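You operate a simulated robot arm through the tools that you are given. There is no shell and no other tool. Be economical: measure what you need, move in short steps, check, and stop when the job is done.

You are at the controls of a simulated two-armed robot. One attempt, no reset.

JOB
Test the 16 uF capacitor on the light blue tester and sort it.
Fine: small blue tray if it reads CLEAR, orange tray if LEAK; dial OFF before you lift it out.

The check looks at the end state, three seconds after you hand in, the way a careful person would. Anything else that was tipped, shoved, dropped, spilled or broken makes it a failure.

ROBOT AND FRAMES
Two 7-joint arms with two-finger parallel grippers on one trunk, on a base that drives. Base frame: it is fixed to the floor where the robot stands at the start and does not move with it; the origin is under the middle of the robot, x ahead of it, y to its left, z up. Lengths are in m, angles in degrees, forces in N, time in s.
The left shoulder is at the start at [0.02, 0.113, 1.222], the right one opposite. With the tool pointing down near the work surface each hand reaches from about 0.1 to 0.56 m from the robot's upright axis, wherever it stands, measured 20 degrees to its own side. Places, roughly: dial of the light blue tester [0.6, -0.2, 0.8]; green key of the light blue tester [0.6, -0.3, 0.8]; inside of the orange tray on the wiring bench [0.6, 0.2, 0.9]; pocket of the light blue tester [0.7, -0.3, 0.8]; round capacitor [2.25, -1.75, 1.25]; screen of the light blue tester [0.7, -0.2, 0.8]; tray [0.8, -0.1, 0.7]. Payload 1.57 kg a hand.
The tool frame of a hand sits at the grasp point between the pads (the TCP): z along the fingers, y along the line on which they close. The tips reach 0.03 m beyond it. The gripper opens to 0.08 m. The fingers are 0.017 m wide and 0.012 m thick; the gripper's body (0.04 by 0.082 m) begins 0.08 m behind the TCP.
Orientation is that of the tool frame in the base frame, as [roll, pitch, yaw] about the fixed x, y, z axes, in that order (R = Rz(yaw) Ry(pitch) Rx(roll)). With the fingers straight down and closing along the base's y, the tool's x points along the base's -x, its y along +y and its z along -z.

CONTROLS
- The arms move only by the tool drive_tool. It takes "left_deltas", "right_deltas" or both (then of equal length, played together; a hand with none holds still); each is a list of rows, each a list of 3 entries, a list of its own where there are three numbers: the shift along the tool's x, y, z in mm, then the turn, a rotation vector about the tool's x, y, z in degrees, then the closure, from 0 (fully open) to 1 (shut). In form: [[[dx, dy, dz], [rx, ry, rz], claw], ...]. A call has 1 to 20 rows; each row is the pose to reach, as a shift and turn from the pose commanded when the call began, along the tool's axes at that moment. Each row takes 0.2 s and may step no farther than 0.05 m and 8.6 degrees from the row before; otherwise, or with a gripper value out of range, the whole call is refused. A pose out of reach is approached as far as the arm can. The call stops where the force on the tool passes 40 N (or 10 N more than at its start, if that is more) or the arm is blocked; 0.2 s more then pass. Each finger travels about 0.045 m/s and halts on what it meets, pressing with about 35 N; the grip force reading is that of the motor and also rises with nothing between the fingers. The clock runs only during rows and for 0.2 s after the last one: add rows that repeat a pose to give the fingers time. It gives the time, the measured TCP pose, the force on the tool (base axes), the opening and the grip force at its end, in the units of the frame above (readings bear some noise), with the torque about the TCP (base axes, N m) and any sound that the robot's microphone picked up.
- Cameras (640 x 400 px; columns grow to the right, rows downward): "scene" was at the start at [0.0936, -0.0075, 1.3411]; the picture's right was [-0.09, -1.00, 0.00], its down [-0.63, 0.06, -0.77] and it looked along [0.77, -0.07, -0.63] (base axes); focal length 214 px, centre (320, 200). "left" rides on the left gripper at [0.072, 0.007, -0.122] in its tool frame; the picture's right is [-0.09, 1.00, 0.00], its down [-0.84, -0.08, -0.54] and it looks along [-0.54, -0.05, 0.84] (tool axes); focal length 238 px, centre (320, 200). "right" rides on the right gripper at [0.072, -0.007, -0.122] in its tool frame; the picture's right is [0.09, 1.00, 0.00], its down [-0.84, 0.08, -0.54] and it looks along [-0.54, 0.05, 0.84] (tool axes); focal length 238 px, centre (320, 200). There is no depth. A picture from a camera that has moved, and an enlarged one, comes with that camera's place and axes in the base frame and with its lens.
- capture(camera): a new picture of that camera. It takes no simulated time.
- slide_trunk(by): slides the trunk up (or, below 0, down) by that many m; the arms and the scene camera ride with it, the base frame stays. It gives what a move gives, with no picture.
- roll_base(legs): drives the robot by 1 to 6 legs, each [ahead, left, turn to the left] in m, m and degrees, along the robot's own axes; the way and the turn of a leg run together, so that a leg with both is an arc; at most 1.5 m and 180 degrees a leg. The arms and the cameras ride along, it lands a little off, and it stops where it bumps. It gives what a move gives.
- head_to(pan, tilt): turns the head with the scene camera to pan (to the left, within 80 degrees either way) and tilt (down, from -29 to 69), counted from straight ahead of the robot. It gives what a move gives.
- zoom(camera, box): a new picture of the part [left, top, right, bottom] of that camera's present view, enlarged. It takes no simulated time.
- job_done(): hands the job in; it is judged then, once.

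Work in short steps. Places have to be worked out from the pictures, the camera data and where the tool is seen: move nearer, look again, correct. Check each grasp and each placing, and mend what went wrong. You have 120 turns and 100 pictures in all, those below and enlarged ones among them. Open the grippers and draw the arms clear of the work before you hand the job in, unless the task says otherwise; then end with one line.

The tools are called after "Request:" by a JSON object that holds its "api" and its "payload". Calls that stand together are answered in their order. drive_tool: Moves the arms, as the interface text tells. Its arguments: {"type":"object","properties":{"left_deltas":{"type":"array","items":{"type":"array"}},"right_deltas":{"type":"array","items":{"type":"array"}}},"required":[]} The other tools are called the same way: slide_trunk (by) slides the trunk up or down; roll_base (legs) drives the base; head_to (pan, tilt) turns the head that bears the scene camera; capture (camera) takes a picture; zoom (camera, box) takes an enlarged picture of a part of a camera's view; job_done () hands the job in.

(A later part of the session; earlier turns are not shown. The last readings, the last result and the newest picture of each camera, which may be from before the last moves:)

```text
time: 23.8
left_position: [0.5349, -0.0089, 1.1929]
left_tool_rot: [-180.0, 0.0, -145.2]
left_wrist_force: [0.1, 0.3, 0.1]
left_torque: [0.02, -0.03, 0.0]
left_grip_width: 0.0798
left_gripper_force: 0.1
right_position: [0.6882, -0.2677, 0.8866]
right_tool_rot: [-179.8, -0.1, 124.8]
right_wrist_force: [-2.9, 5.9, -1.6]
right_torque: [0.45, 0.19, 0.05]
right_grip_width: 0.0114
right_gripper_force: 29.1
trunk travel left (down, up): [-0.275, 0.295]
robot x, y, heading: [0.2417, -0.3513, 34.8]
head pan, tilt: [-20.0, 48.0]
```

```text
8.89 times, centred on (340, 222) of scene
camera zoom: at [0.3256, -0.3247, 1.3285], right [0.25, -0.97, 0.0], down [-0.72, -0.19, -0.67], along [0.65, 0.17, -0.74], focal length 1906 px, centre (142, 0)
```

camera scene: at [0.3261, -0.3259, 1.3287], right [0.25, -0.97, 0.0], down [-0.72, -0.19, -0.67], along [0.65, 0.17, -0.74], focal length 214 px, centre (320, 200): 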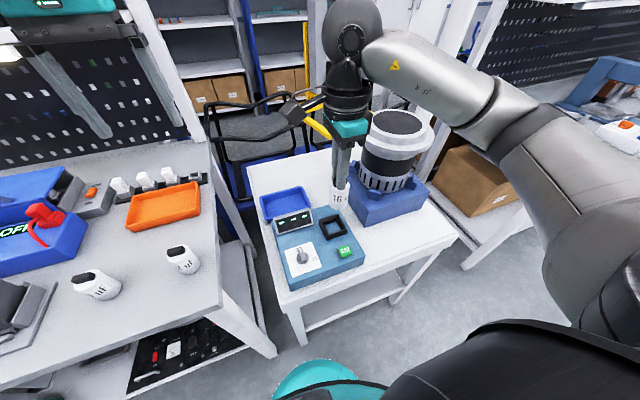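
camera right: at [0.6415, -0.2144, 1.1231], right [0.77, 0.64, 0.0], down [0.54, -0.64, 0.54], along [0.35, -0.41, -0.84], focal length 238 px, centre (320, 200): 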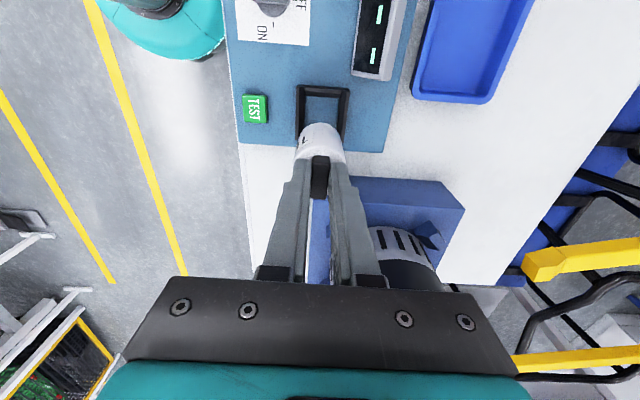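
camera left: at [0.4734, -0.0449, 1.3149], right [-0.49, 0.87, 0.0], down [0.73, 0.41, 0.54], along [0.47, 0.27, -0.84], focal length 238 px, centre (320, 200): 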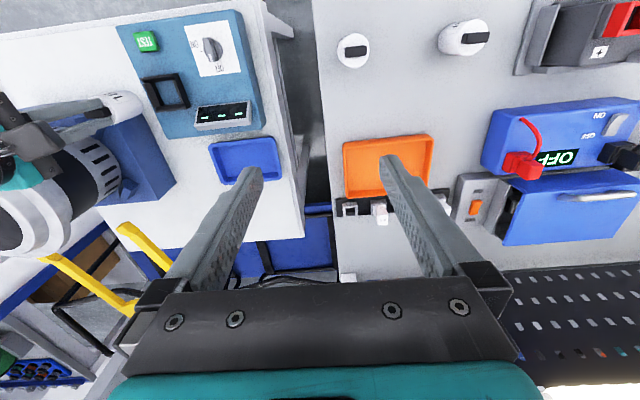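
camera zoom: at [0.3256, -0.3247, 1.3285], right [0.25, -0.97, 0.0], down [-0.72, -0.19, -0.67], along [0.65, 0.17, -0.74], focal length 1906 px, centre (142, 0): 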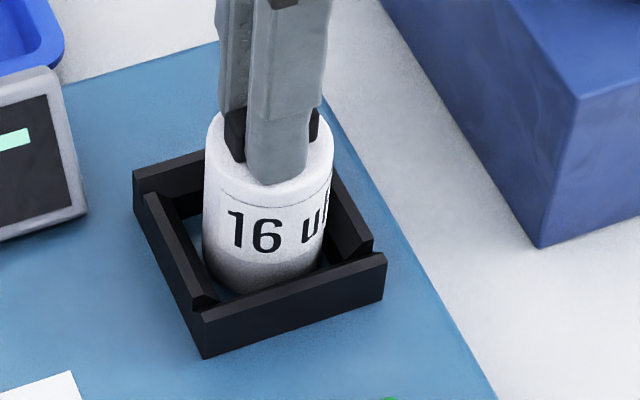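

The residual force points to robot-left, so the cap is rubbing on the right-hand wall. I'll raise it slightly, shift 3 mm left and lower again.

Request:
{"api": "drive_tool", "payload": {"right_deltas": [[[0, 0, -8], [0, 0, 0], 1], [[3, 0, -8], [0, 0, 0], 1], [[3, 0, -4], [0, 0, 0], 1], [[3, 0, 0], [0, 0, 0], 1], [[3, 0, 3], [0, 0, 0], 1], [[3, 0, 3], [0, 0, 0], 1]]}}

Request:
{"api": "zoom", "payload": {"camera": "scene", "box": [315, 200, 365, 245]}}

```text
time: 25.2
left_position: [0.5344, -0.01, 1.1933]
left_tool_rot: [180.0, 0.2, -145.1]
left_wrist_force: [-0.6, 0.3, -0.2]
left_torque: [-0.02, 0.0, 0.05]
left_grip_width: 0.0801
left_gripper_force: 0.1
right_position: [0.6888, -0.2667, 0.8864]
right_tool_rot: [179.9, 0.0, 124.7]
right_wrist_force: [-1.0, -5.7, 18.1]
right_torque: [-0.46, -0.09, -0.03]
right_grip_width: 0.0113
right_gripper_force: 28.9
trunk travel left (down, up): [-0.275, 0.295]
robot x, y, heading: [0.2408, -0.3513, 34.6]
head pan, tilt: [-20.0, 48.0]
```

```text
8.89 times, centred on (340, 222) of scene
camera zoom: at [0.3243, -0.3263, 1.329], right [0.25, -0.97, 0.0], down [-0.72, -0.19, -0.67], along [0.65, 0.17, -0.74], focal length 1906 px, centre (142, 0)
```

zoom: 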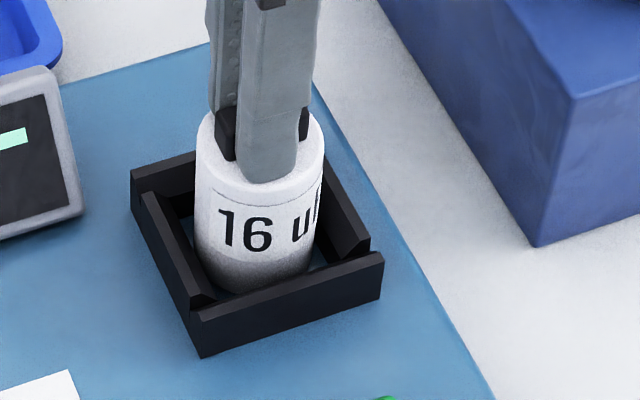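

It stops at the same height again (0.886), so that is the pocket floor. I'll relieve the press, centre by 1.5 mm and open gently.

Request:
{"api": "drive_tool", "payload": {"right_deltas": [[[-1.5, 0, -3], [0, 0, 0], 1], [[-1.5, 0, -3], [0, 0, 0], 0.7], [[-1.5, 0, -3], [0, 0, 0], 0.5], [[-1.5, 0, -3], [0, 0, 0], 0.5]]}}

Request:
{"api": "zoom", "payload": {"camera": "scene", "box": [315, 200, 365, 245]}}

```text
time: 26.2
left_position: [0.5355, -0.0085, 1.1942]
left_tool_rot: [179.9, 0.0, -145.2]
left_wrist_force: [-0.6, 0.1, 0.4]
left_torque: [0.03, 0.0, -0.01]
left_grip_width: 0.08
left_gripper_force: 0.1
right_position: [0.6888, -0.2669, 0.888]
right_tool_rot: [-179.9, -0.1, 124.8]
right_wrist_force: [-0.3, 0.6, 0.4]
right_torque: [0.0, -0.07, -0.03]
right_grip_width: 0.04
right_gripper_force: 0.1
trunk travel left (down, up): [-0.275, 0.295]
robot x, y, heading: [0.2438, -0.3513, 34.7]
head pan, tilt: [-20.0, 48.0]
```

```text
8.89 times, centred on (340, 222) of scene
camera zoom: at [0.3257, -0.3254, 1.3286], right [0.25, -0.97, 0.0], down [-0.72, -0.19, -0.67], along [0.65, 0.17, -0.74], focal length 1906 px, centre (142, 0)
```

zoom: 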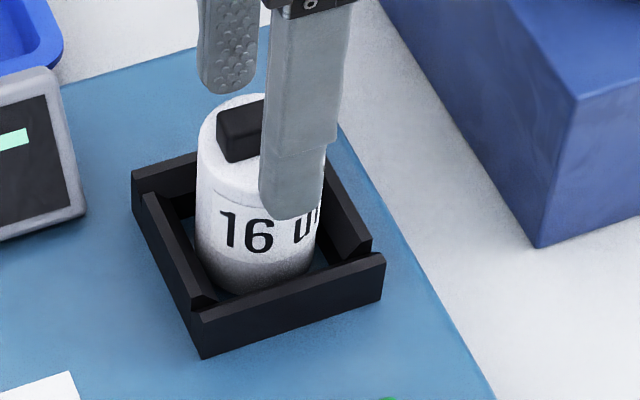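

The cap stands released in the pocket. I'll rise straight up, then swing the hand over to the dial at (0.575, -0.214) with the wrist turned back 90° to close across the knob's bar.

Request:
{"api": "drive_tool", "payload": {"right_deltas": [[[0, 0, -5], [0, 0, 0], 0.4], [[0, 0, -40], [0, 0, 0], 0.4], [[0, 0, -80], [0, 0, 0], 0.4], [[0, 0, -110], [0, 0, 0], 0.4], [[10, -6, -110], [0, 0, -8.2], 0.4], [[20, -12, -110], [0, 0, -16.4], 0.4], [[30, -18, -110], [0, 0, -24.6], 0.4], [[40, -24, -110], [0, 0, -32.8], 0.4], [[50, -30, -110], [0, 0, -41], 0.4], [[60, -36, -110], [0, 0, -49.2], 0.4], [[70, -42, -110], [0, 0, -57.4], 0.4], [[80, -48, -110], [0, 0, -65.6], 0.4], [[90, -54, -110], [0, 0, -73.8], 0.4], [[100, -59, -110], [0, 0, -82], 0.4], [[108, -63, -110], [0, 0, -90], 0.4], [[108, -63, -110], [0, 0, -90], 0.4]]}}

Request:
{"api": "capture", "payload": {"camera": "right"}}

Request:
{"api": "zoom", "payload": {"camera": "scene", "box": [260, 180, 380, 290]}}

```text
time: 29.6
left_position: [0.5357, -0.0089, 1.1943]
left_tool_rot: [-179.9, 0.0, -145.2]
left_wrist_force: [-0.9, -1.1, 0.4]
left_torque: [0.0, 0.01, 0.02]
left_grip_width: 0.08
left_gripper_force: 0.0
right_position: [0.5747, -0.2144, 0.9971]
right_tool_rot: [180.0, 0.0, -145.2]
right_wrist_force: [-0.4, -0.2, 0.1]
right_torque: [0.01, 0.03, 0.03]
right_grip_width: 0.0478
right_gripper_force: 0.1
trunk travel left (down, up): [-0.275, 0.295]
robot x, y, heading: [0.2436, -0.3508, 34.6]
head pan, tilt: [-20.0, 48.0]
```

```text
59 pictures are left
camera right: at [0.5203, -0.2619, 1.1209], right [-0.65, 0.76, 0.0], down [0.64, 0.54, 0.54], along [0.41, 0.35, -0.84], focal length 238 px, centre (320, 200)
```

right: 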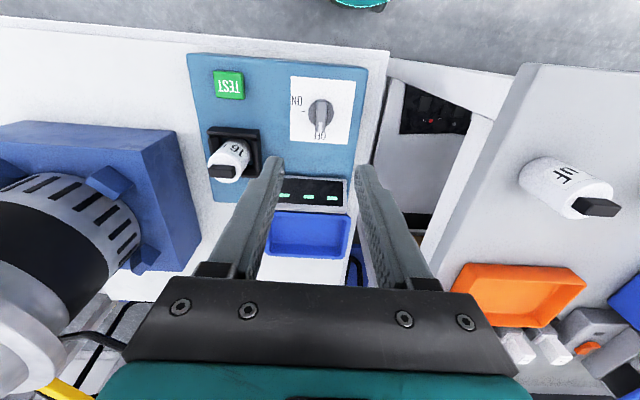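

```text
3.64 times, centred on (320, 235) of scene
camera zoom: at [0.3257, -0.3255, 1.3287], right [0.25, -0.97, 0.0], down [-0.72, -0.19, -0.67], along [0.65, 0.17, -0.74], focal length 780 px, centre (320, 73)
```

zoom: 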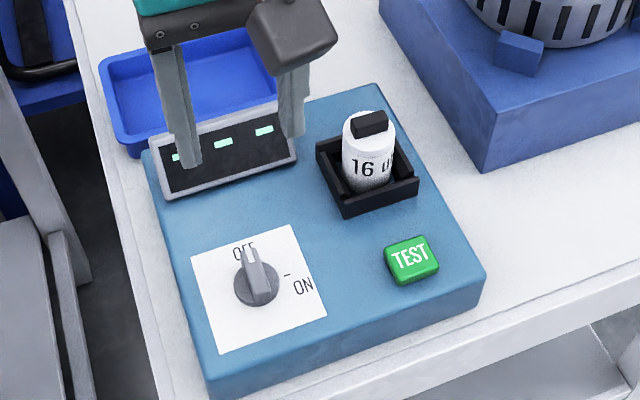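

The cap sits upright in the pocket and the hand is over the dial. I'll descend to just above the knob and check.

Request:
{"api": "drive_tool", "payload": {"right_deltas": [[[0, 0, 45], [0, 0, 0], 0.4], [[0, 0, 90], [0, 0, 0], 0.4], [[0, 0, 130], [0, 0, 0], 0.4], [[0, 0, 155], [0, 0, 0], 0.4], [[0, 0, 155], [0, 0, 0], 0.4]]}}

Request:
{"api": "zoom", "payload": {"camera": "right", "box": [240, 100, 400, 240]}}

Request:
{"api": "zoom", "payload": {"camera": "scene", "box": [270, 210, 360, 290]}}

```text
time: 30.8
left_position: [0.5354, -0.0088, 1.1938]
left_tool_rot: [-179.9, 0.0, -145.2]
left_wrist_force: [0.5, 0.3, -0.7]
left_torque: [0.03, 0.0, -0.03]
left_grip_width: 0.0801
left_gripper_force: 0.0
right_position: [0.5753, -0.2146, 0.8432]
right_tool_rot: [179.9, -0.1, -145.2]
right_wrist_force: [0.0, -0.3, -0.2]
right_torque: [0.03, -0.02, -0.01]
right_grip_width: 0.0481
right_gripper_force: 0.0
trunk travel left (down, up): [-0.275, 0.295]
robot x, y, heading: [0.2445, -0.352, 34.8]
head pan, tilt: [-20.0, 48.0]
```

```text
2.86 times, centred on (320, 170) of right
camera zoom: at [0.5194, -0.2624, 0.9658], right [-0.64, 0.77, 0.0], down [0.64, 0.54, 0.54], along [0.41, 0.35, -0.84], focal length 681 px, centre (320, 286)
```

zoom: 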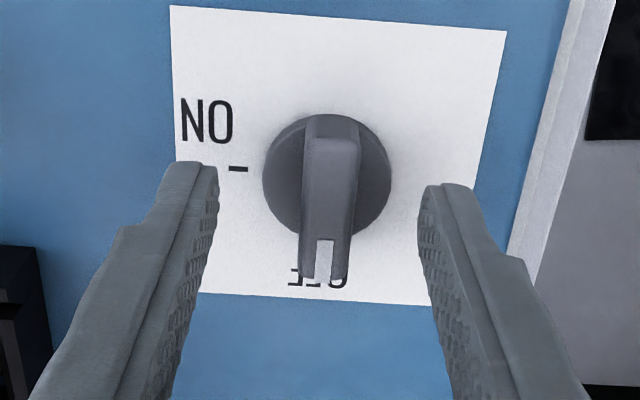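

```text
5.00 times, centred on (315, 250) of scene
camera zoom: at [0.3257, -0.3254, 1.3287], right [0.25, -0.97, 0.0], down [-0.72, -0.19, -0.67], along [0.65, 0.17, -0.74], focal length 1072 px, centre (345, -50)
```

zoom: 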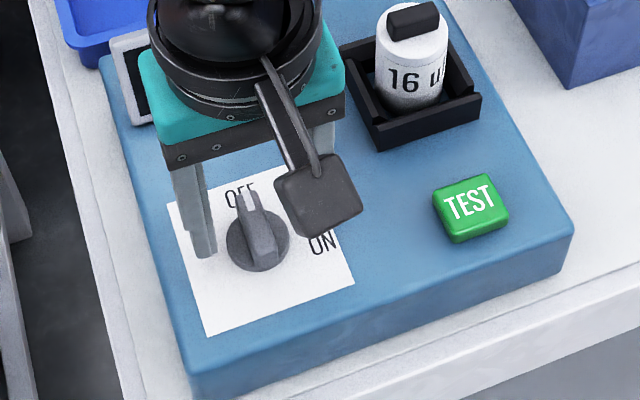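

The knob axis is at (0.5755, -0.212), with OFF straight ahead and ON at 90° clockwise. I'll centre, go down 20 mm and close on the bar.

Request:
{"api": "drive_tool", "payload": {"right_deltas": [[[-1, 2, 10], [0, 0, 0], 0.4], [[-1, 2, 20], [0, 0, 0], 0.4], [[-1, 2, 20], [0, 0, 0], 0.6], [[-1, 2, 20], [0, 0, 0], 0.8], [[-1, 2, 20], [0, 0, 0], 1], [[-1, 2, 20], [0, 0, 0], 1]]}}

Request:
{"api": "zoom", "payload": {"camera": "right", "box": [240, 100, 400, 240]}}

```text
time: 32.2
left_position: [0.5344, -0.0105, 1.1947]
left_tool_rot: [-180.0, 0.0, -145.1]
left_wrist_force: [0.0, 0.0, 0.6]
left_torque: [-0.01, 0.0, 0.0]
left_grip_width: 0.0801
left_gripper_force: 0.1
right_position: [0.5757, -0.2124, 0.8248]
right_tool_rot: [179.9, 0.3, -145.4]
right_wrist_force: [2.9, -7.9, 35.9]
right_torque: [-0.96, -0.24, 0.13]
right_grip_width: 0.0356
right_gripper_force: 24.0
trunk travel left (down, up): [-0.275, 0.295]
robot x, y, heading: [0.2409, -0.3495, 34.5]
head pan, tilt: [-20.0, 48.0]
```

```text
2.86 times, centred on (320, 170) of right
camera zoom: at [0.5203, -0.2604, 0.9476], right [-0.64, 0.77, 0.0], down [0.64, 0.54, 0.55], along [0.42, 0.35, -0.84], focal length 681 px, centre (320, 286)
```

zoom: 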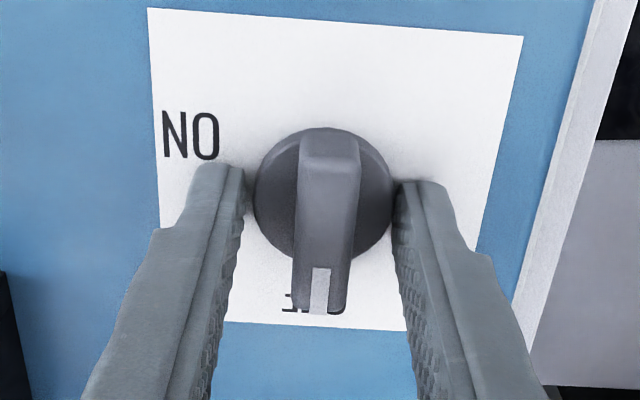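

The tips touched the panel or disc at z≈0.795, so I'm too deep and the fingers are on the knob's base disc. I'll open, raise about 11 mm and close on the bar only.

Request:
{"api": "drive_tool", "payload": {"right_deltas": [[[0, 0, 0], [0, 0, 0], 0.4], [[0, 0, -9], [0, 0, 0], 0.4], [[0, 0, -9], [0, 0, 0], 0.4], [[0, 0, -9], [0, 0, 0], 0.6], [[0, 0, -9], [0, 0, 0], 0.8], [[0, 0, -9], [0, 0, 0], 1], [[0, 0, -9], [0, 0, 0], 1], [[0, 0, -9], [0, 0, 0], 1]]}}

Request:
{"api": "zoom", "payload": {"camera": "right", "box": [240, 100, 400, 240]}}

```text
time: 34.0
left_position: [0.5356, -0.0085, 1.1937]
left_tool_rot: [-179.8, 0.0, -145.1]
left_wrist_force: [0.1, 0.9, -0.3]
left_torque: [-0.02, 0.04, -0.04]
left_grip_width: 0.0802
left_gripper_force: 0.1
right_position: [0.5757, -0.2116, 0.832]
right_tool_rot: [179.9, -0.1, -145.2]
right_wrist_force: [-2.7, 6.3, -2.9]
right_torque: [-0.04, -0.04, 0.0]
right_grip_width: 0.0127
right_gripper_force: 30.0
trunk travel left (down, up): [-0.275, 0.295]
robot x, y, heading: [0.2447, -0.35, 34.5]
head pan, tilt: [-20.0, 48.0]
```

```text
2.86 times, centred on (320, 170) of right
camera zoom: at [0.5202, -0.2596, 0.9551], right [-0.64, 0.77, 0.0], down [0.64, 0.54, 0.54], along [0.41, 0.35, -0.84], focal length 681 px, centre (320, 286)
```

zoom: 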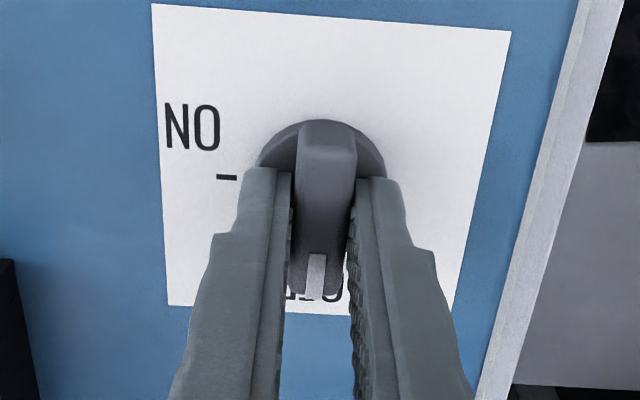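

The bar is gripped (12.7 mm). I'll rotate 90° clockwise to ON.

Request:
{"api": "drive_tool", "payload": {"right_deltas": [[[0, 1, 0], [0, 0, 8], 1], [[0, 1, 0], [0, 0, 16], 1], [[0, 1, 0], [0, 0, 24], 1], [[0, 1, 0], [0, 0, 32], 1], [[0, 1, 0], [0, 0, 40], 1], [[0, 1, 0], [0, 0, 48], 1], [[0, 1, 0], [0, 0, 56], 1], [[0, 1, 0], [0, 0, 64], 1], [[0, 1, 0], [0, 0, 72], 1], [[0, 1, 0], [0, 0, 80], 1], [[0, 1, 0], [0, 0, 88], 1], [[0, 1, 0], [0, 0, 91], 1], [[0, 1, 0], [0, 0, 91], 1]]}}

Request:
{"api": "capture", "payload": {"camera": "right"}}

Request:
{"api": "zoom", "payload": {"camera": "scene", "box": [260, 180, 380, 290]}}

```text
time: 36.8
left_position: [0.5355, -0.0095, 1.1927]
left_tool_rot: [-180.0, 0.0, -145.2]
left_wrist_force: [-0.8, -0.2, -0.2]
left_torque: [-0.01, 0.0, -0.02]
left_grip_width: 0.0796
left_gripper_force: 0.1
right_position: [0.5761, -0.2133, 0.8328]
right_tool_rot: [-179.9, 0.0, 123.7]
right_wrist_force: [6.4, -9.9, 3.8]
right_torque: [-0.05, -0.43, 0.57]
right_grip_width: 0.0134
right_gripper_force: 29.9
trunk travel left (down, up): [-0.275, 0.295]
robot x, y, heading: [0.2418, -0.353, 34.6]
head pan, tilt: [-20.0, 48.0]
```

```text
53 pictures are left
camera right: at [0.5295, -0.1574, 0.955], right [0.78, 0.63, 0.0], down [0.53, -0.65, 0.54], along [0.34, -0.42, -0.84], focal length 238 px, centre (320, 200)
```

right: 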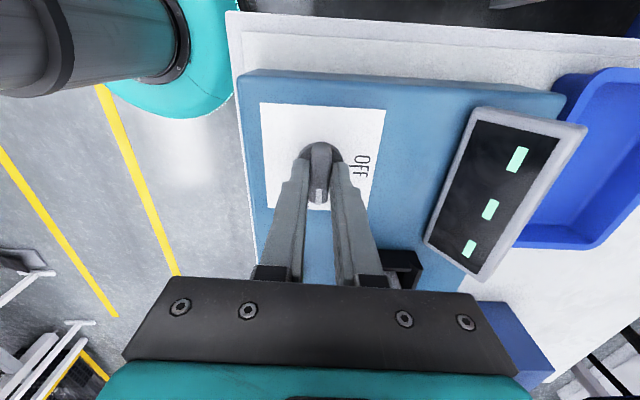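

```text
3.64 times, centred on (320, 235) of scene
camera zoom: at [0.3262, -0.3266, 1.3287], right [0.25, -0.97, 0.0], down [-0.72, -0.19, -0.67], along [0.65, 0.17, -0.74], focal length 780 px, centre (320, 73)
```

zoom: 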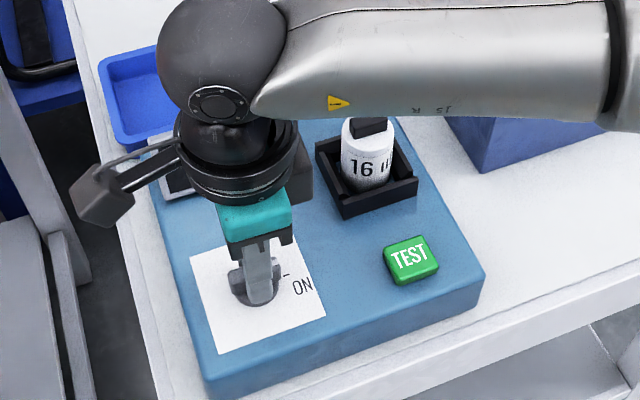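

The knob followed to ON (torque 0.57, at its stop). I'll release and rise.

Request:
{"api": "drive_tool", "payload": {"right_deltas": [[[0, 0, 0], [0, 0, -1], 1], [[0, 0, 0], [0, 0, -1], 0.7], [[0, 0, 0], [0, 0, -1], 0.4], [[0, 0, 0], [0, 0, -1], 0.4], [[0, 0, -40], [0, 0, -1], 0.4], [[0, 0, -80], [0, 0, -1], 0.4], [[0, 0, -120], [0, 0, -1], 0.4]]}}

Request:
{"api": "capture", "payload": {"camera": "right"}}

Request:
{"api": "zoom", "payload": {"camera": "scene", "box": [260, 180, 380, 290]}}

```text
time: 38.4
left_position: [0.5362, -0.0077, 1.1938]
left_tool_rot: [-180.0, 0.0, -145.2]
left_wrist_force: [-0.7, -0.5, -0.2]
left_torque: [0.0, 0.02, 0.0]
left_grip_width: 0.0803
left_gripper_force: 0.1
right_position: [0.5729, -0.2107, 0.9531]
right_tool_rot: [-179.9, -0.1, 124.8]
right_wrist_force: [1.1, 0.7, -1.2]
right_torque: [0.02, -0.01, -0.01]
right_grip_width: 0.0482
right_gripper_force: 0.0
trunk travel left (down, up): [-0.275, 0.295]
robot x, y, heading: [0.2445, -0.352, 34.5]
head pan, tilt: [-20.0, 48.0]
```

```text
51 pictures are left
camera right: at [0.5261, -0.1561, 1.0756], right [0.77, 0.64, 0.0], down [0.54, -0.64, 0.54], along [0.35, -0.42, -0.84], focal length 238 px, centre (320, 200)
```

right: 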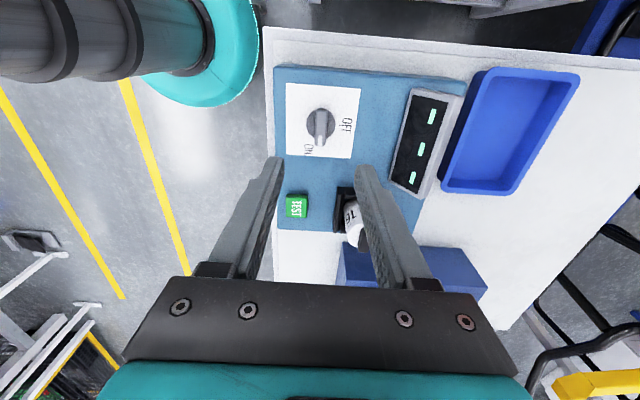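

```text
3.64 times, centred on (320, 235) of scene
camera zoom: at [0.3256, -0.3254, 1.3287], right [0.25, -0.97, 0.0], down [-0.72, -0.19, -0.67], along [0.65, 0.17, -0.74], focal length 780 px, centre (320, 73)
```

zoom: 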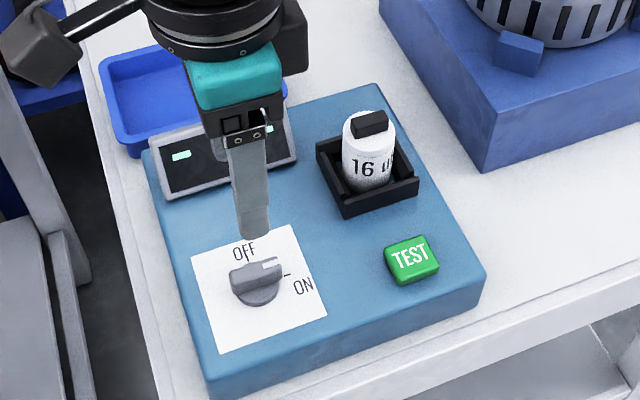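

The dial points to ON. I'll close the fingers, go above the TEST key at (0.6205, -0.3185) and descend to just above it.

Request:
{"api": "drive_tool", "payload": {"right_deltas": [[[-39, -8, 0], [0, 0, 0], 0.7], [[-78, -15, 0], [0, 0, 0], 1], [[-116, -22, 0], [0, 0, 0], 1], [[-116, -22, 40], [0, 0, 0], 1], [[-116, -22, 75], [0, 0, 0], 1], [[-116, -22, 90], [0, 0, 0], 1], [[-116, -22, 90], [0, 0, 0], 1]]}}

Request:
{"api": "zoom", "payload": {"camera": "scene", "box": [290, 180, 380, 280]}}

Request:
{"api": "zoom", "payload": {"camera": "right", "box": [240, 80, 400, 200]}}

```text
time: 40.0
left_position: [0.5357, -0.0088, 1.1935]
left_tool_rot: [180.0, 0.0, -145.2]
left_wrist_force: [0.4, 0.0, 0.3]
left_torque: [-0.02, 0.0, -0.01]
left_grip_width: 0.0802
left_gripper_force: 0.1
right_position: [0.6215, -0.3204, 0.8612]
right_tool_rot: [-179.9, -0.1, 124.8]
right_wrist_force: [0.6, 0.0, -0.6]
right_torque: [-0.03, 0.04, -0.03]
right_grip_width: 0.0
right_gripper_force: 21.7
trunk travel left (down, up): [-0.275, 0.295]
robot x, y, heading: [0.2462, -0.3538, 34.6]
head pan, tilt: [-20.0, 48.0]
```

```text
4.00 times, centred on (335, 230) of scene
camera zoom: at [0.3257, -0.3254, 1.3287], right [0.25, -0.97, 0.0], down [-0.72, -0.19, -0.67], along [0.65, 0.17, -0.74], focal length 858 px, centre (260, 80)
```

zoom: 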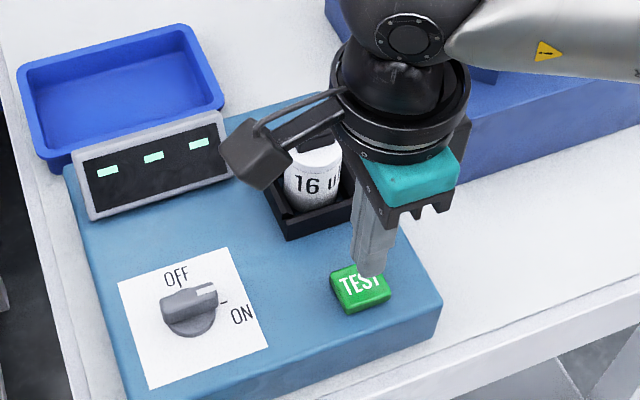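

```text
3.33 times, centred on (320, 140) of right
camera zoom: at [0.5744, -0.2658, 0.9842], right [0.77, 0.64, 0.0], down [0.54, -0.64, 0.54], along [0.35, -0.41, -0.84], focal length 794 px, centre (320, 400)
```

zoom: 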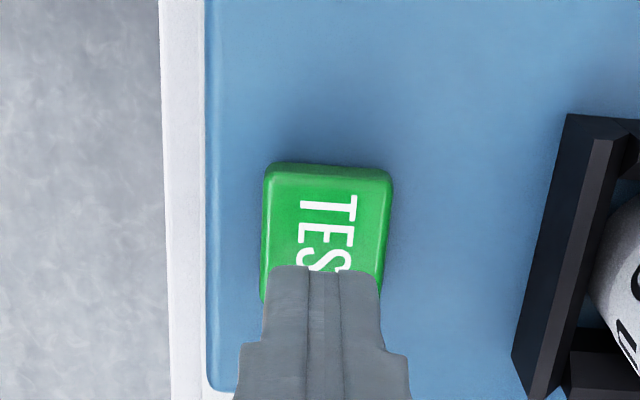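

The fingertips are above the key, which they will meet near its centre. I'll press in small steps.

Request:
{"api": "drive_tool", "payload": {"right_deltas": [[[0, 0, 6], [0, 0, 0], 1], [[0, 0, 10], [0, 0, 0], 1], [[0, 0, 13], [0, 0, 0], 1], [[0, 0, 16], [0, 0, 0], 1], [[0, 0, 19], [0, 0, 0], 1], [[0, 0, 21], [0, 0, 0], 1]]}}

Request:
{"api": "zoom", "payload": {"camera": "scene", "box": [260, 180, 380, 290]}}

```text
time: 41.4
left_position: [0.5358, -0.0087, 1.1939]
left_tool_rot: [-180.0, 0.1, -145.2]
left_wrist_force: [-0.5, -0.5, 0.0]
left_torque: [0.02, 0.01, 0.02]
left_grip_width: 0.0799
left_gripper_force: 0.1
right_position: [0.6217, -0.3189, 0.8412]
right_tool_rot: [-179.8, 0.0, 124.7]
right_wrist_force: [-0.7, -0.8, 0.2]
right_torque: [-0.01, -0.03, 0.0]
right_grip_width: 0.0
right_gripper_force: 21.4
trunk travel left (down, up): [-0.275, 0.295]
robot x, y, heading: [0.2455, -0.348, 34.7]
head pan, tilt: [-20.0, 48.0]
```

```text
3.64 times, centred on (320, 235) of scene
camera zoom: at [0.3257, -0.3254, 1.3287], right [0.25, -0.97, 0.0], down [-0.72, -0.19, -0.67], along [0.65, 0.17, -0.74], focal length 780 px, centre (320, 73)
```

zoom: 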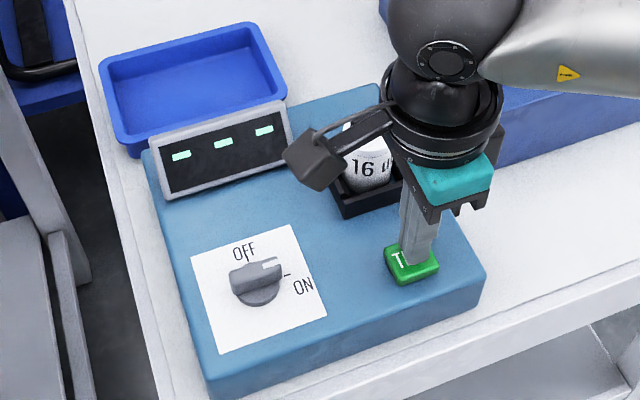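

No contact yet at tip z 0.811. I'll continue downward in 2 mm steps.

Request:
{"api": "drive_tool", "payload": {"right_deltas": [[[0, 0, 2], [0, 0, 0], 1], [[0, 0, 4], [0, 0, 0], 1], [[0, 0, 6], [0, 0, 0], 1], [[0, 0, 8], [0, 0, 0], 1], [[0, 0, 10], [0, 0, 0], 1]]}}

Request:
{"api": "zoom", "payload": {"camera": "scene", "box": [260, 180, 380, 290]}}

```text
time: 42.6
left_position: [0.5361, -0.0095, 1.1936]
left_tool_rot: [179.9, 0.0, -145.2]
left_wrist_force: [1.2, 1.2, 0.7]
left_torque: [-0.01, 0.01, 0.0]
left_grip_width: 0.0798
left_gripper_force: 0.1
right_position: [0.6236, -0.3201, 0.8308]
right_tool_rot: [-179.9, -0.1, 124.8]
right_wrist_force: [0.6, 0.1, 2.8]
right_torque: [0.01, -0.01, -0.01]
right_grip_width: 0.0
right_gripper_force: 21.7
trunk travel left (down, up): [-0.275, 0.295]
robot x, y, heading: [0.2406, -0.3518, 34.9]
head pan, tilt: [-20.0, 48.0]
```

```text
3.64 times, centred on (320, 235) of scene
camera zoom: at [0.3256, -0.3254, 1.3287], right [0.25, -0.97, 0.0], down [-0.72, -0.19, -0.67], along [0.65, 0.17, -0.74], focal length 780 px, centre (320, 73)
```

zoom: 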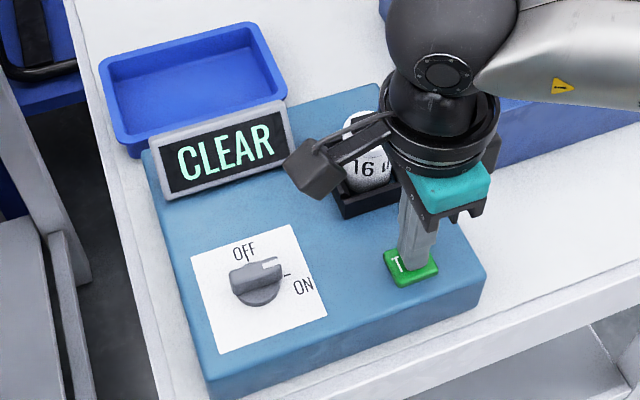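

The screen reads CLEAR, so the cap goes in the small blue tray. I'll rise, return above the dial with the gripper part open, and check that the reading holds.

Request:
{"api": "drive_tool", "payload": {"right_deltas": [[[0, 0, -40], [0, 0, 0], 1], [[0, 0, -80], [0, 0, 0], 1], [[0, 0, -120], [0, 0, 0], 1], [[39, 7, -120], [0, 0, 0], 0.7], [[78, 15, -120], [0, 0, 0], 0.4], [[116, 22, -120], [0, 0, 0], 0.4], [[116, 22, -80], [0, 0, 0], 0.4], [[116, 22, -40], [0, 0, 0], 0.4], [[116, 22, -25], [0, 0, 0], 0.4], [[116, 22, -25], [0, 0, 0], 0.4]]}}

Request:
{"api": "zoom", "payload": {"camera": "right", "box": [240, 60, 560, 260]}}

Request:
{"api": "zoom", "payload": {"camera": "scene", "box": [260, 180, 380, 290]}}

```text
time: 44.8
left_position: [0.5359, -0.0078, 1.1944]
left_tool_rot: [-180.0, 0.0, -145.2]
left_wrist_force: [0.7, 0.1, -0.8]
left_torque: [-0.02, 0.0, 0.0]
left_grip_width: 0.0796
left_gripper_force: 0.0
right_position: [0.5733, -0.2117, 0.8551]
right_tool_rot: [-179.9, -0.1, 124.8]
right_wrist_force: [-0.3, -0.5, -0.4]
right_torque: [-0.02, -0.02, -0.01]
right_grip_width: 0.0482
right_gripper_force: 0.0
trunk travel left (down, up): [-0.275, 0.295]
robot x, y, heading: [0.2456, -0.3493, 35.0]
head pan, tilt: [-20.0, 48.0]
```

```text
2.00 times, centred on (400, 160) of right
camera zoom: at [0.5268, -0.158, 0.978], right [0.77, 0.64, 0.0], down [0.54, -0.64, 0.54], along [0.35, -0.41, -0.84], focal length 477 px, centre (160, 280)
```

zoom: 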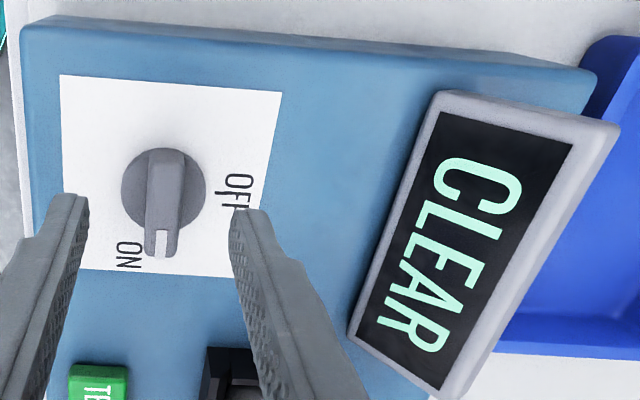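

```text
3.64 times, centred on (320, 235) of scene
camera zoom: at [0.3257, -0.3254, 1.3287], right [0.25, -0.97, 0.0], down [-0.72, -0.19, -0.67], along [0.65, 0.17, -0.74], focal length 780 px, centre (320, 73)
```

zoom: 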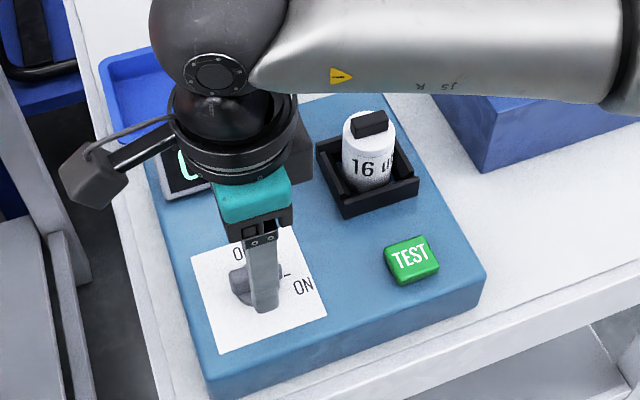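

CLEAR is confirmed. I'll grip the bar and rotate it 90° back to OFF.

Request:
{"api": "drive_tool", "payload": {"right_deltas": [[[-2, 1.5, 12], [0, 0, 0], 0.4], [[-2, 1.5, 22], [0, 0, 0], 0.4], [[-2, 1.5, 22], [0, 0, 0], 0.7], [[-2, 1.5, 22], [0, 0, 0], 1], [[-2, 1.5, 22], [0, 0, 0], 1], [[-2, 1.5, 22], [0, 0, 0], 1], [[-2, 1.5, 22], [0, 0, 0], 1]]}}

Request:
{"api": "zoom", "payload": {"camera": "right", "box": [240, 60, 400, 200]}}

```text
time: 46.4
left_position: [0.535, -0.0095, 1.1933]
left_tool_rot: [-179.9, 0.0, -145.2]
left_wrist_force: [-0.6, 0.1, 0.5]
left_torque: [0.02, -0.02, -0.02]
left_grip_width: 0.0799
left_gripper_force: 0.1
right_position: [0.5748, -0.2125, 0.8328]
right_tool_rot: [-179.8, -0.2, 125.0]
right_wrist_force: [-4.9, -4.7, -1.3]
right_torque: [0.04, -0.22, 0.43]
right_grip_width: 0.013
right_gripper_force: 30.5
trunk travel left (down, up): [-0.275, 0.295]
robot x, y, heading: [0.2435, -0.3522, 34.9]
head pan, tilt: [-20.0, 48.0]
```

```text
2.86 times, centred on (320, 130) of right
camera zoom: at [0.5289, -0.1584, 0.9563], right [0.76, 0.64, 0.0], down [0.54, -0.64, 0.54], along [0.35, -0.42, -0.84], focal length 681 px, centre (320, 400)
```

zoom: 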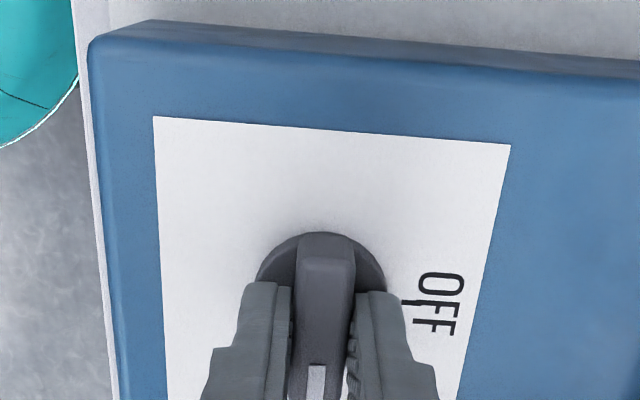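

The bar is held (13 mm). I'll rotate it back counter-clockwise by 91°.

Request:
{"api": "drive_tool", "payload": {"right_deltas": [[[0, 0, 0], [0, 0, -8], 1], [[0, 0, 0], [0, 0, -16], 1], [[0, 0, 0], [0, 0, -24], 1], [[0, 0, 0], [0, 0, -32], 1], [[0, 0, 0], [0, 0, -40], 1], [[0, 0, 0], [0, 0, -48], 1], [[0, 0, 0], [0, 0, -56], 1], [[0, 0, 0], [0, 0, -64], 1], [[0, 0, 0], [0, 0, -72], 1], [[0, 0, 0], [0, 0, -80], 1], [[0, 0, 0], [0, 0, -88], 1], [[0, 0, 0], [0, 0, -92], 1], [[0, 0, 0], [0, 0, -92], 1]]}}

Request:
{"api": "drive_tool", "payload": {"right_deltas": [[[0, 0, 0], [0, 0, 1], 1], [[0, 0, 0], [0, 0, 1], 0.7], [[0, 0, 0], [0, 0, 1], 0.4], [[0, 0, 0], [0, 0, 1], 0.4], [[0, 0, -40], [0, 0, 1], 0.4], [[0, 0, -80], [0, 0, 1], 0.4], [[0, 0, -120], [0, 0, 1], 0.4], [[0, 0, -165], [0, 0, 1], 0.4]]}}

Request:
{"api": "zoom", "payload": {"camera": "scene", "box": [260, 180, 380, 290]}}

Request:
{"api": "capture", "payload": {"camera": "right"}}

```text
time: 49.2
left_position: [0.535, -0.0077, 1.1937]
left_tool_rot: [-179.9, 0.0, -145.2]
left_wrist_force: [0.5, -0.2, 0.6]
left_torque: [0.0, 0.01, 0.0]
left_grip_width: 0.0801
left_gripper_force: 0.1
right_position: [0.5743, -0.2129, 0.8344]
right_tool_rot: [180.0, -0.3, -143.2]
right_wrist_force: [-12.4, 2.6, -20.5]
right_torque: [-0.24, 0.1, -0.57]
right_grip_width: 0.0127
right_gripper_force: 29.9
trunk travel left (down, up): [-0.275, 0.295]
robot x, y, heading: [0.2465, -0.3504, 34.7]
head pan, tilt: [-20.0, 48.0]
```

```text
time: 51.0
left_position: [0.5358, -0.0099, 1.1935]
left_tool_rot: [-180.0, 0.0, -145.2]
left_wrist_force: [0.9, 0.4, 0.6]
left_torque: [0.05, -0.01, 0.0]
left_grip_width: 0.0799
left_gripper_force: 0.0
right_position: [0.5779, -0.2135, 0.9972]
right_tool_rot: [180.0, -0.2, -144.3]
right_wrist_force: [0.2, 0.3, -0.2]
right_torque: [0.0, 0.01, -0.02]
right_grip_width: 0.0481
right_gripper_force: 0.0
trunk travel left (down, up): [-0.275, 0.295]
robot x, y, heading: [0.2467, -0.3516, 34.9]
head pan, tilt: [-20.0, 48.0]
```

```text
3.64 times, centred on (320, 235) of scene
camera zoom: at [0.3255, -0.3255, 1.3287], right [0.25, -0.97, 0.0], down [-0.72, -0.19, -0.67], along [0.65, 0.17, -0.74], focal length 780 px, centre (320, 73)
```

zoom: 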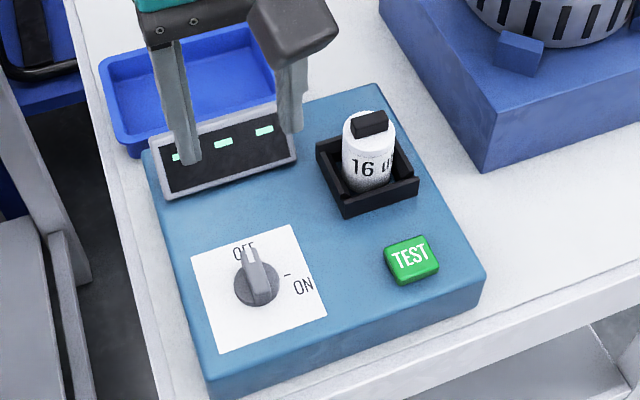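

```text
41 pictures are left
camera right: at [0.5232, -0.2611, 1.1212], right [-0.66, 0.75, 0.0], down [0.64, 0.55, 0.54], along [0.41, 0.36, -0.84], focal length 238 px, centre (320, 200)
```

right: 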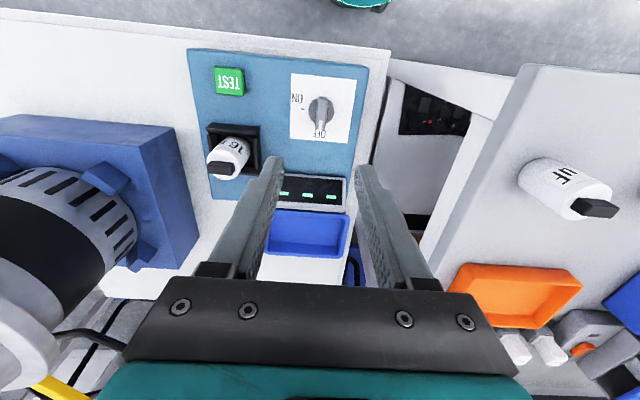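

The dial is back at OFF and the screen is reset to dashes. I'll swing back above the cap with the fingers turned to close across the tab.

Request:
{"api": "drive_tool", "payload": {"right_deltas": [[[-5, -10, 0], [0, 0, 8.4], 0.4], [[-11, -20, 0], [0, 0, 16.8], 0.4], [[-16, -30, 0], [0, 0, 25.2], 0.4], [[-21, -40, 0], [0, 0, 33.6], 0.4], [[-27, -50, 0], [0, 0, 42], 0.4], [[-32, -60, 0], [0, 0, 50.4], 0.4], [[-37, -69, 0], [0, 0, 58.8], 0.4], [[-43, -79, 0], [0, 0, 67.2], 0.4], [[-48, -88, 0], [0, 0, 75.6], 0.4], [[-54, -98, 0], [0, 0, 84], 0.4], [[-59, -108, 0], [0, 0, 90.9], 0.4], [[-59, -108, 0], [0, 0, 90.9], 0.4]]}}

Request:
{"api": "capture", "payload": {"camera": "right"}}

```text
time: 53.6
left_position: [0.5359, -0.0084, 1.193]
left_tool_rot: [-180.0, -0.1, -145.3]
left_wrist_force: [0.1, 0.7, 0.0]
left_torque: [0.0, 0.0, 0.0]
left_grip_width: 0.0799
left_gripper_force: 0.0
right_position: [0.6902, -0.2642, 0.999]
right_tool_rot: [-179.9, -0.1, 124.8]
right_wrist_force: [0.4, -1.0, 1.2]
right_torque: [0.01, -0.02, 0.02]
right_grip_width: 0.048
right_gripper_force: 0.1
trunk travel left (down, up): [-0.275, 0.295]
robot x, y, heading: [0.2415, -0.3512, 34.5]
head pan, tilt: [-20.0, 48.0]
```

```text
40 pictures are left
camera right: at [0.6429, -0.2105, 1.1224], right [0.77, 0.64, 0.0], down [0.54, -0.64, 0.54], along [0.35, -0.42, -0.84], focal length 238 px, centre (320, 200)
```

right: 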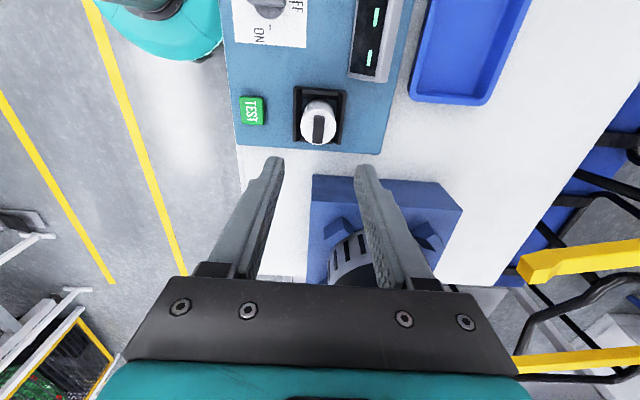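

The tab is at (0.689, -0.268). I'll descend to the previous release height and close on the tab.

Request:
{"api": "drive_tool", "payload": {"right_deltas": [[[-2, -2, 40], [0, 0, 0], 0.4], [[-2, -2, 80], [0, 0, 0], 0.4], [[-2, -2, 100], [0, 0, 0], 0.4], [[-2, -2, 111], [0, 0, 0], 0.4], [[-2, -2, 111], [0, 0, 0], 0.6], [[-2, -2, 111], [0, 0, 0], 0.8], [[-2, -2, 111], [0, 0, 0], 1], [[-2, -2, 111], [0, 0, 0], 1], [[-2, -2, 111], [0, 0, 0], 1]]}}

Request:
{"api": "zoom", "payload": {"camera": "scene", "box": [290, 180, 380, 260]}}

```text
time: 55.6
left_position: [0.535, -0.009, 1.1942]
left_tool_rot: [-179.9, 0.0, -145.2]
left_wrist_force: [0.1, -0.5, -0.7]
left_torque: [0.01, -0.02, 0.01]
left_grip_width: 0.0799
left_gripper_force: 0.0
right_position: [0.6894, -0.2685, 0.8888]
right_tool_rot: [-179.9, -0.1, 124.8]
right_wrist_force: [0.1, -0.6, 1.6]
right_torque: [0.0, 0.0, 0.0]
right_grip_width: 0.0112
right_gripper_force: 28.9
trunk travel left (down, up): [-0.275, 0.295]
robot x, y, heading: [0.2412, -0.3575, 34.6]
head pan, tilt: [-20.0, 48.0]
```

```text
5.00 times, centred on (335, 220) of scene
camera zoom: at [0.3258, -0.3254, 1.3287], right [0.25, -0.97, 0.0], down [-0.72, -0.19, -0.67], along [0.65, 0.17, -0.74], focal length 1072 px, centre (245, 100)
```

zoom: 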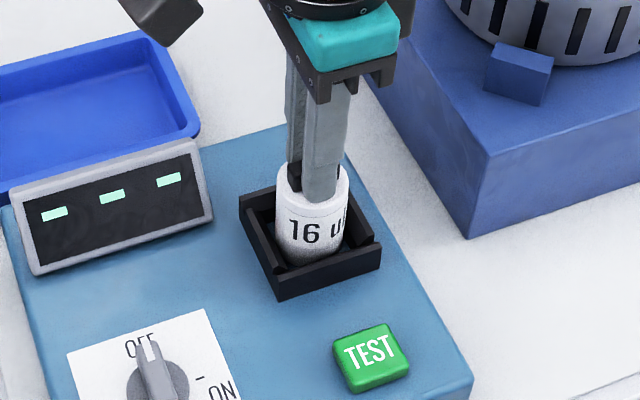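

The tab is gripped again. I'll lift the cap clear of the pocket.

Request:
{"api": "drive_tool", "payload": {"right_deltas": [[[0, 0, -10], [0, 0, 0], 1], [[0, 0, -30], [0, 0, 0], 1], [[0, 0, -60], [0, 0, 0], 1], [[0, 0, -95], [0, 0, 0], 1], [[0, 0, -125], [0, 0, 0], 1], [[0, 0, -125], [0, 0, 0], 1]]}}

Request:
{"api": "capture", "payload": {"camera": "right"}}

Request:
{"api": "head_to", "payload": {"pan": 0, "tilt": 69}}

Request:
{"api": "capture", "payload": {"camera": "scene"}}

```text
time: 57.0
left_position: [0.5364, -0.0091, 1.1937]
left_tool_rot: [179.9, 0.0, -145.1]
left_wrist_force: [-0.1, 0.0, 0.6]
left_torque: [-0.01, 0.0, -0.03]
left_grip_width: 0.0802
left_gripper_force: 0.0
right_position: [0.689, -0.2698, 1.0133]
right_tool_rot: [-179.9, -0.1, 124.9]
right_wrist_force: [-0.1, -0.4, -2.1]
right_torque: [0.0, 0.01, 0.02]
right_grip_width: 0.0113
right_gripper_force: 28.8
trunk travel left (down, up): [-0.275, 0.295]
robot x, y, heading: [0.2423, -0.3517, 34.6]
head pan, tilt: [-20.0, 48.0]
```

```text
38 pictures are left
camera right: at [0.6429, -0.2156, 1.1376], right [0.76, 0.64, 0.0], down [0.54, -0.64, 0.54], along [0.35, -0.41, -0.84], focal length 238 px, centre (320, 200)
```

right: 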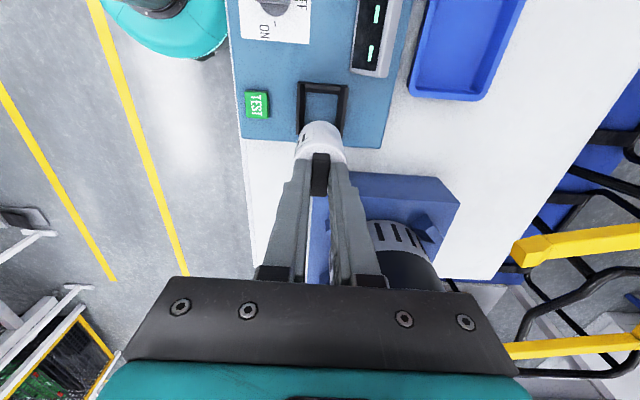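

```text
time: 57.9
left_position: [0.5362, -0.0083, 1.1931]
left_tool_rot: [-179.9, 0.0, -145.2]
left_wrist_force: [-0.3, -0.4, -0.1]
left_torque: [0.01, -0.02, -0.01]
left_grip_width: 0.0799
left_gripper_force: 0.0
right_position: [0.6896, -0.2703, 1.013]
right_tool_rot: [-179.9, -0.1, 124.9]
right_wrist_force: [-0.2, -0.3, -2.7]
right_torque: [0.02, 0.03, 0.03]
right_grip_width: 0.0114
right_gripper_force: 28.8
trunk travel left (down, up): [-0.275, 0.295]
robot x, y, heading: [0.2454, -0.3517, 34.5]
head pan, tilt: [0.0, 68.8]
```

```text
37 pictures are left
camera scene: at [0.2956, -0.3136, 1.304], right [0.57, -0.82, 0.0], down [-0.77, -0.53, -0.36], along [0.3, 0.21, -0.93], focal length 214 px, centre (320, 200)
```

scene: 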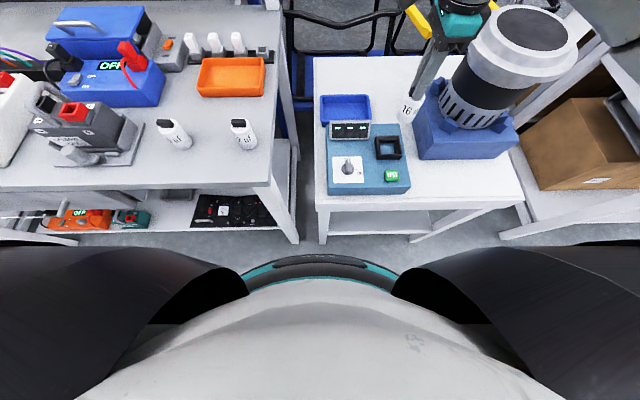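

The base front is about 0.19 m ahead of my axis and the table edge at 0.276 m, so a 5 cm advance is safe. That brings the tray (about 0.60 m ahead) within reach.

Request:
{"api": "roll_base", "payload": {"legs": [[0.05, 0, 0]]}}

Request:
{"api": "head_to", "payload": {"pan": -10, "tilt": 48}}

Request:
{"api": "capture", "payload": {"camera": "scene"}}

Request:
{"api": "capture", "payload": {"camera": "left"}}

```text
time: 58.8
left_position: [0.5779, 0.0204, 1.1931]
left_tool_rot: [-180.0, -0.1, -145.2]
left_wrist_force: [0.5, -0.1, 0.1]
left_torque: [-0.01, 0.01, -0.04]
left_grip_width: 0.0799
left_gripper_force: 0.0
right_position: [0.7314, -0.2412, 1.0137]
right_tool_rot: [-179.8, -0.2, 124.9]
right_wrist_force: [0.3, -0.2, -1.9]
right_torque: [0.03, 0.0, -0.01]
right_grip_width: 0.0112
right_gripper_force: 28.9
trunk travel left (down, up): [-0.275, 0.295]
robot x, y, heading: [0.2842, -0.324, 34.5]
head pan, tilt: [0.0, 68.8]
```

```text
time: 59.6
left_position: [0.5764, 0.0191, 1.1937]
left_tool_rot: [180.0, 0.0, -145.1]
left_wrist_force: [-0.6, -1.1, -0.7]
left_torque: [-0.01, -0.01, 0.0]
left_grip_width: 0.0799
left_gripper_force: 0.0
right_position: [0.7299, -0.2412, 1.0133]
right_tool_rot: [-179.9, -0.1, 125.0]
right_wrist_force: [0.4, 0.7, -1.4]
right_torque: [0.0, -0.02, 0.0]
right_grip_width: 0.0113
right_gripper_force: 29.1
trunk travel left (down, up): [-0.275, 0.295]
robot x, y, heading: [0.2828, -0.3234, 34.7]
head pan, tilt: [-10.0, 48.0]
```

```text
36 pictures are left
camera scene: at [0.3616, -0.2843, 1.3286], right [0.42, -0.91, 0.0], down [-0.68, -0.31, -0.67], along [0.61, 0.28, -0.74], focal length 214 px, centre (320, 200)
```

scene: 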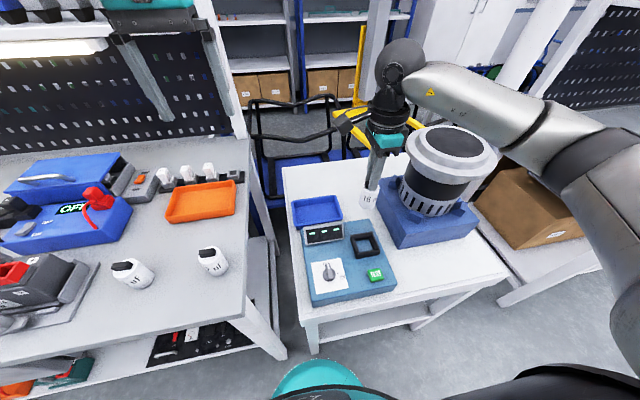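

```text
35 pictures are left
camera left: at [0.514, -0.0169, 1.3149], right [-0.49, 0.87, 0.0], down [0.73, 0.41, 0.54], along [0.47, 0.27, -0.84], focal length 238 px, centre (320, 200)
```

left: 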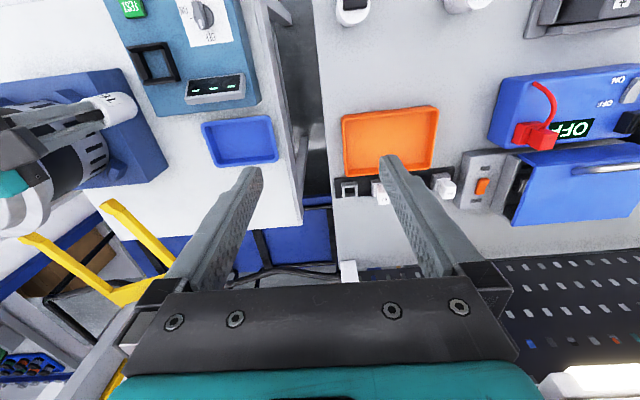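

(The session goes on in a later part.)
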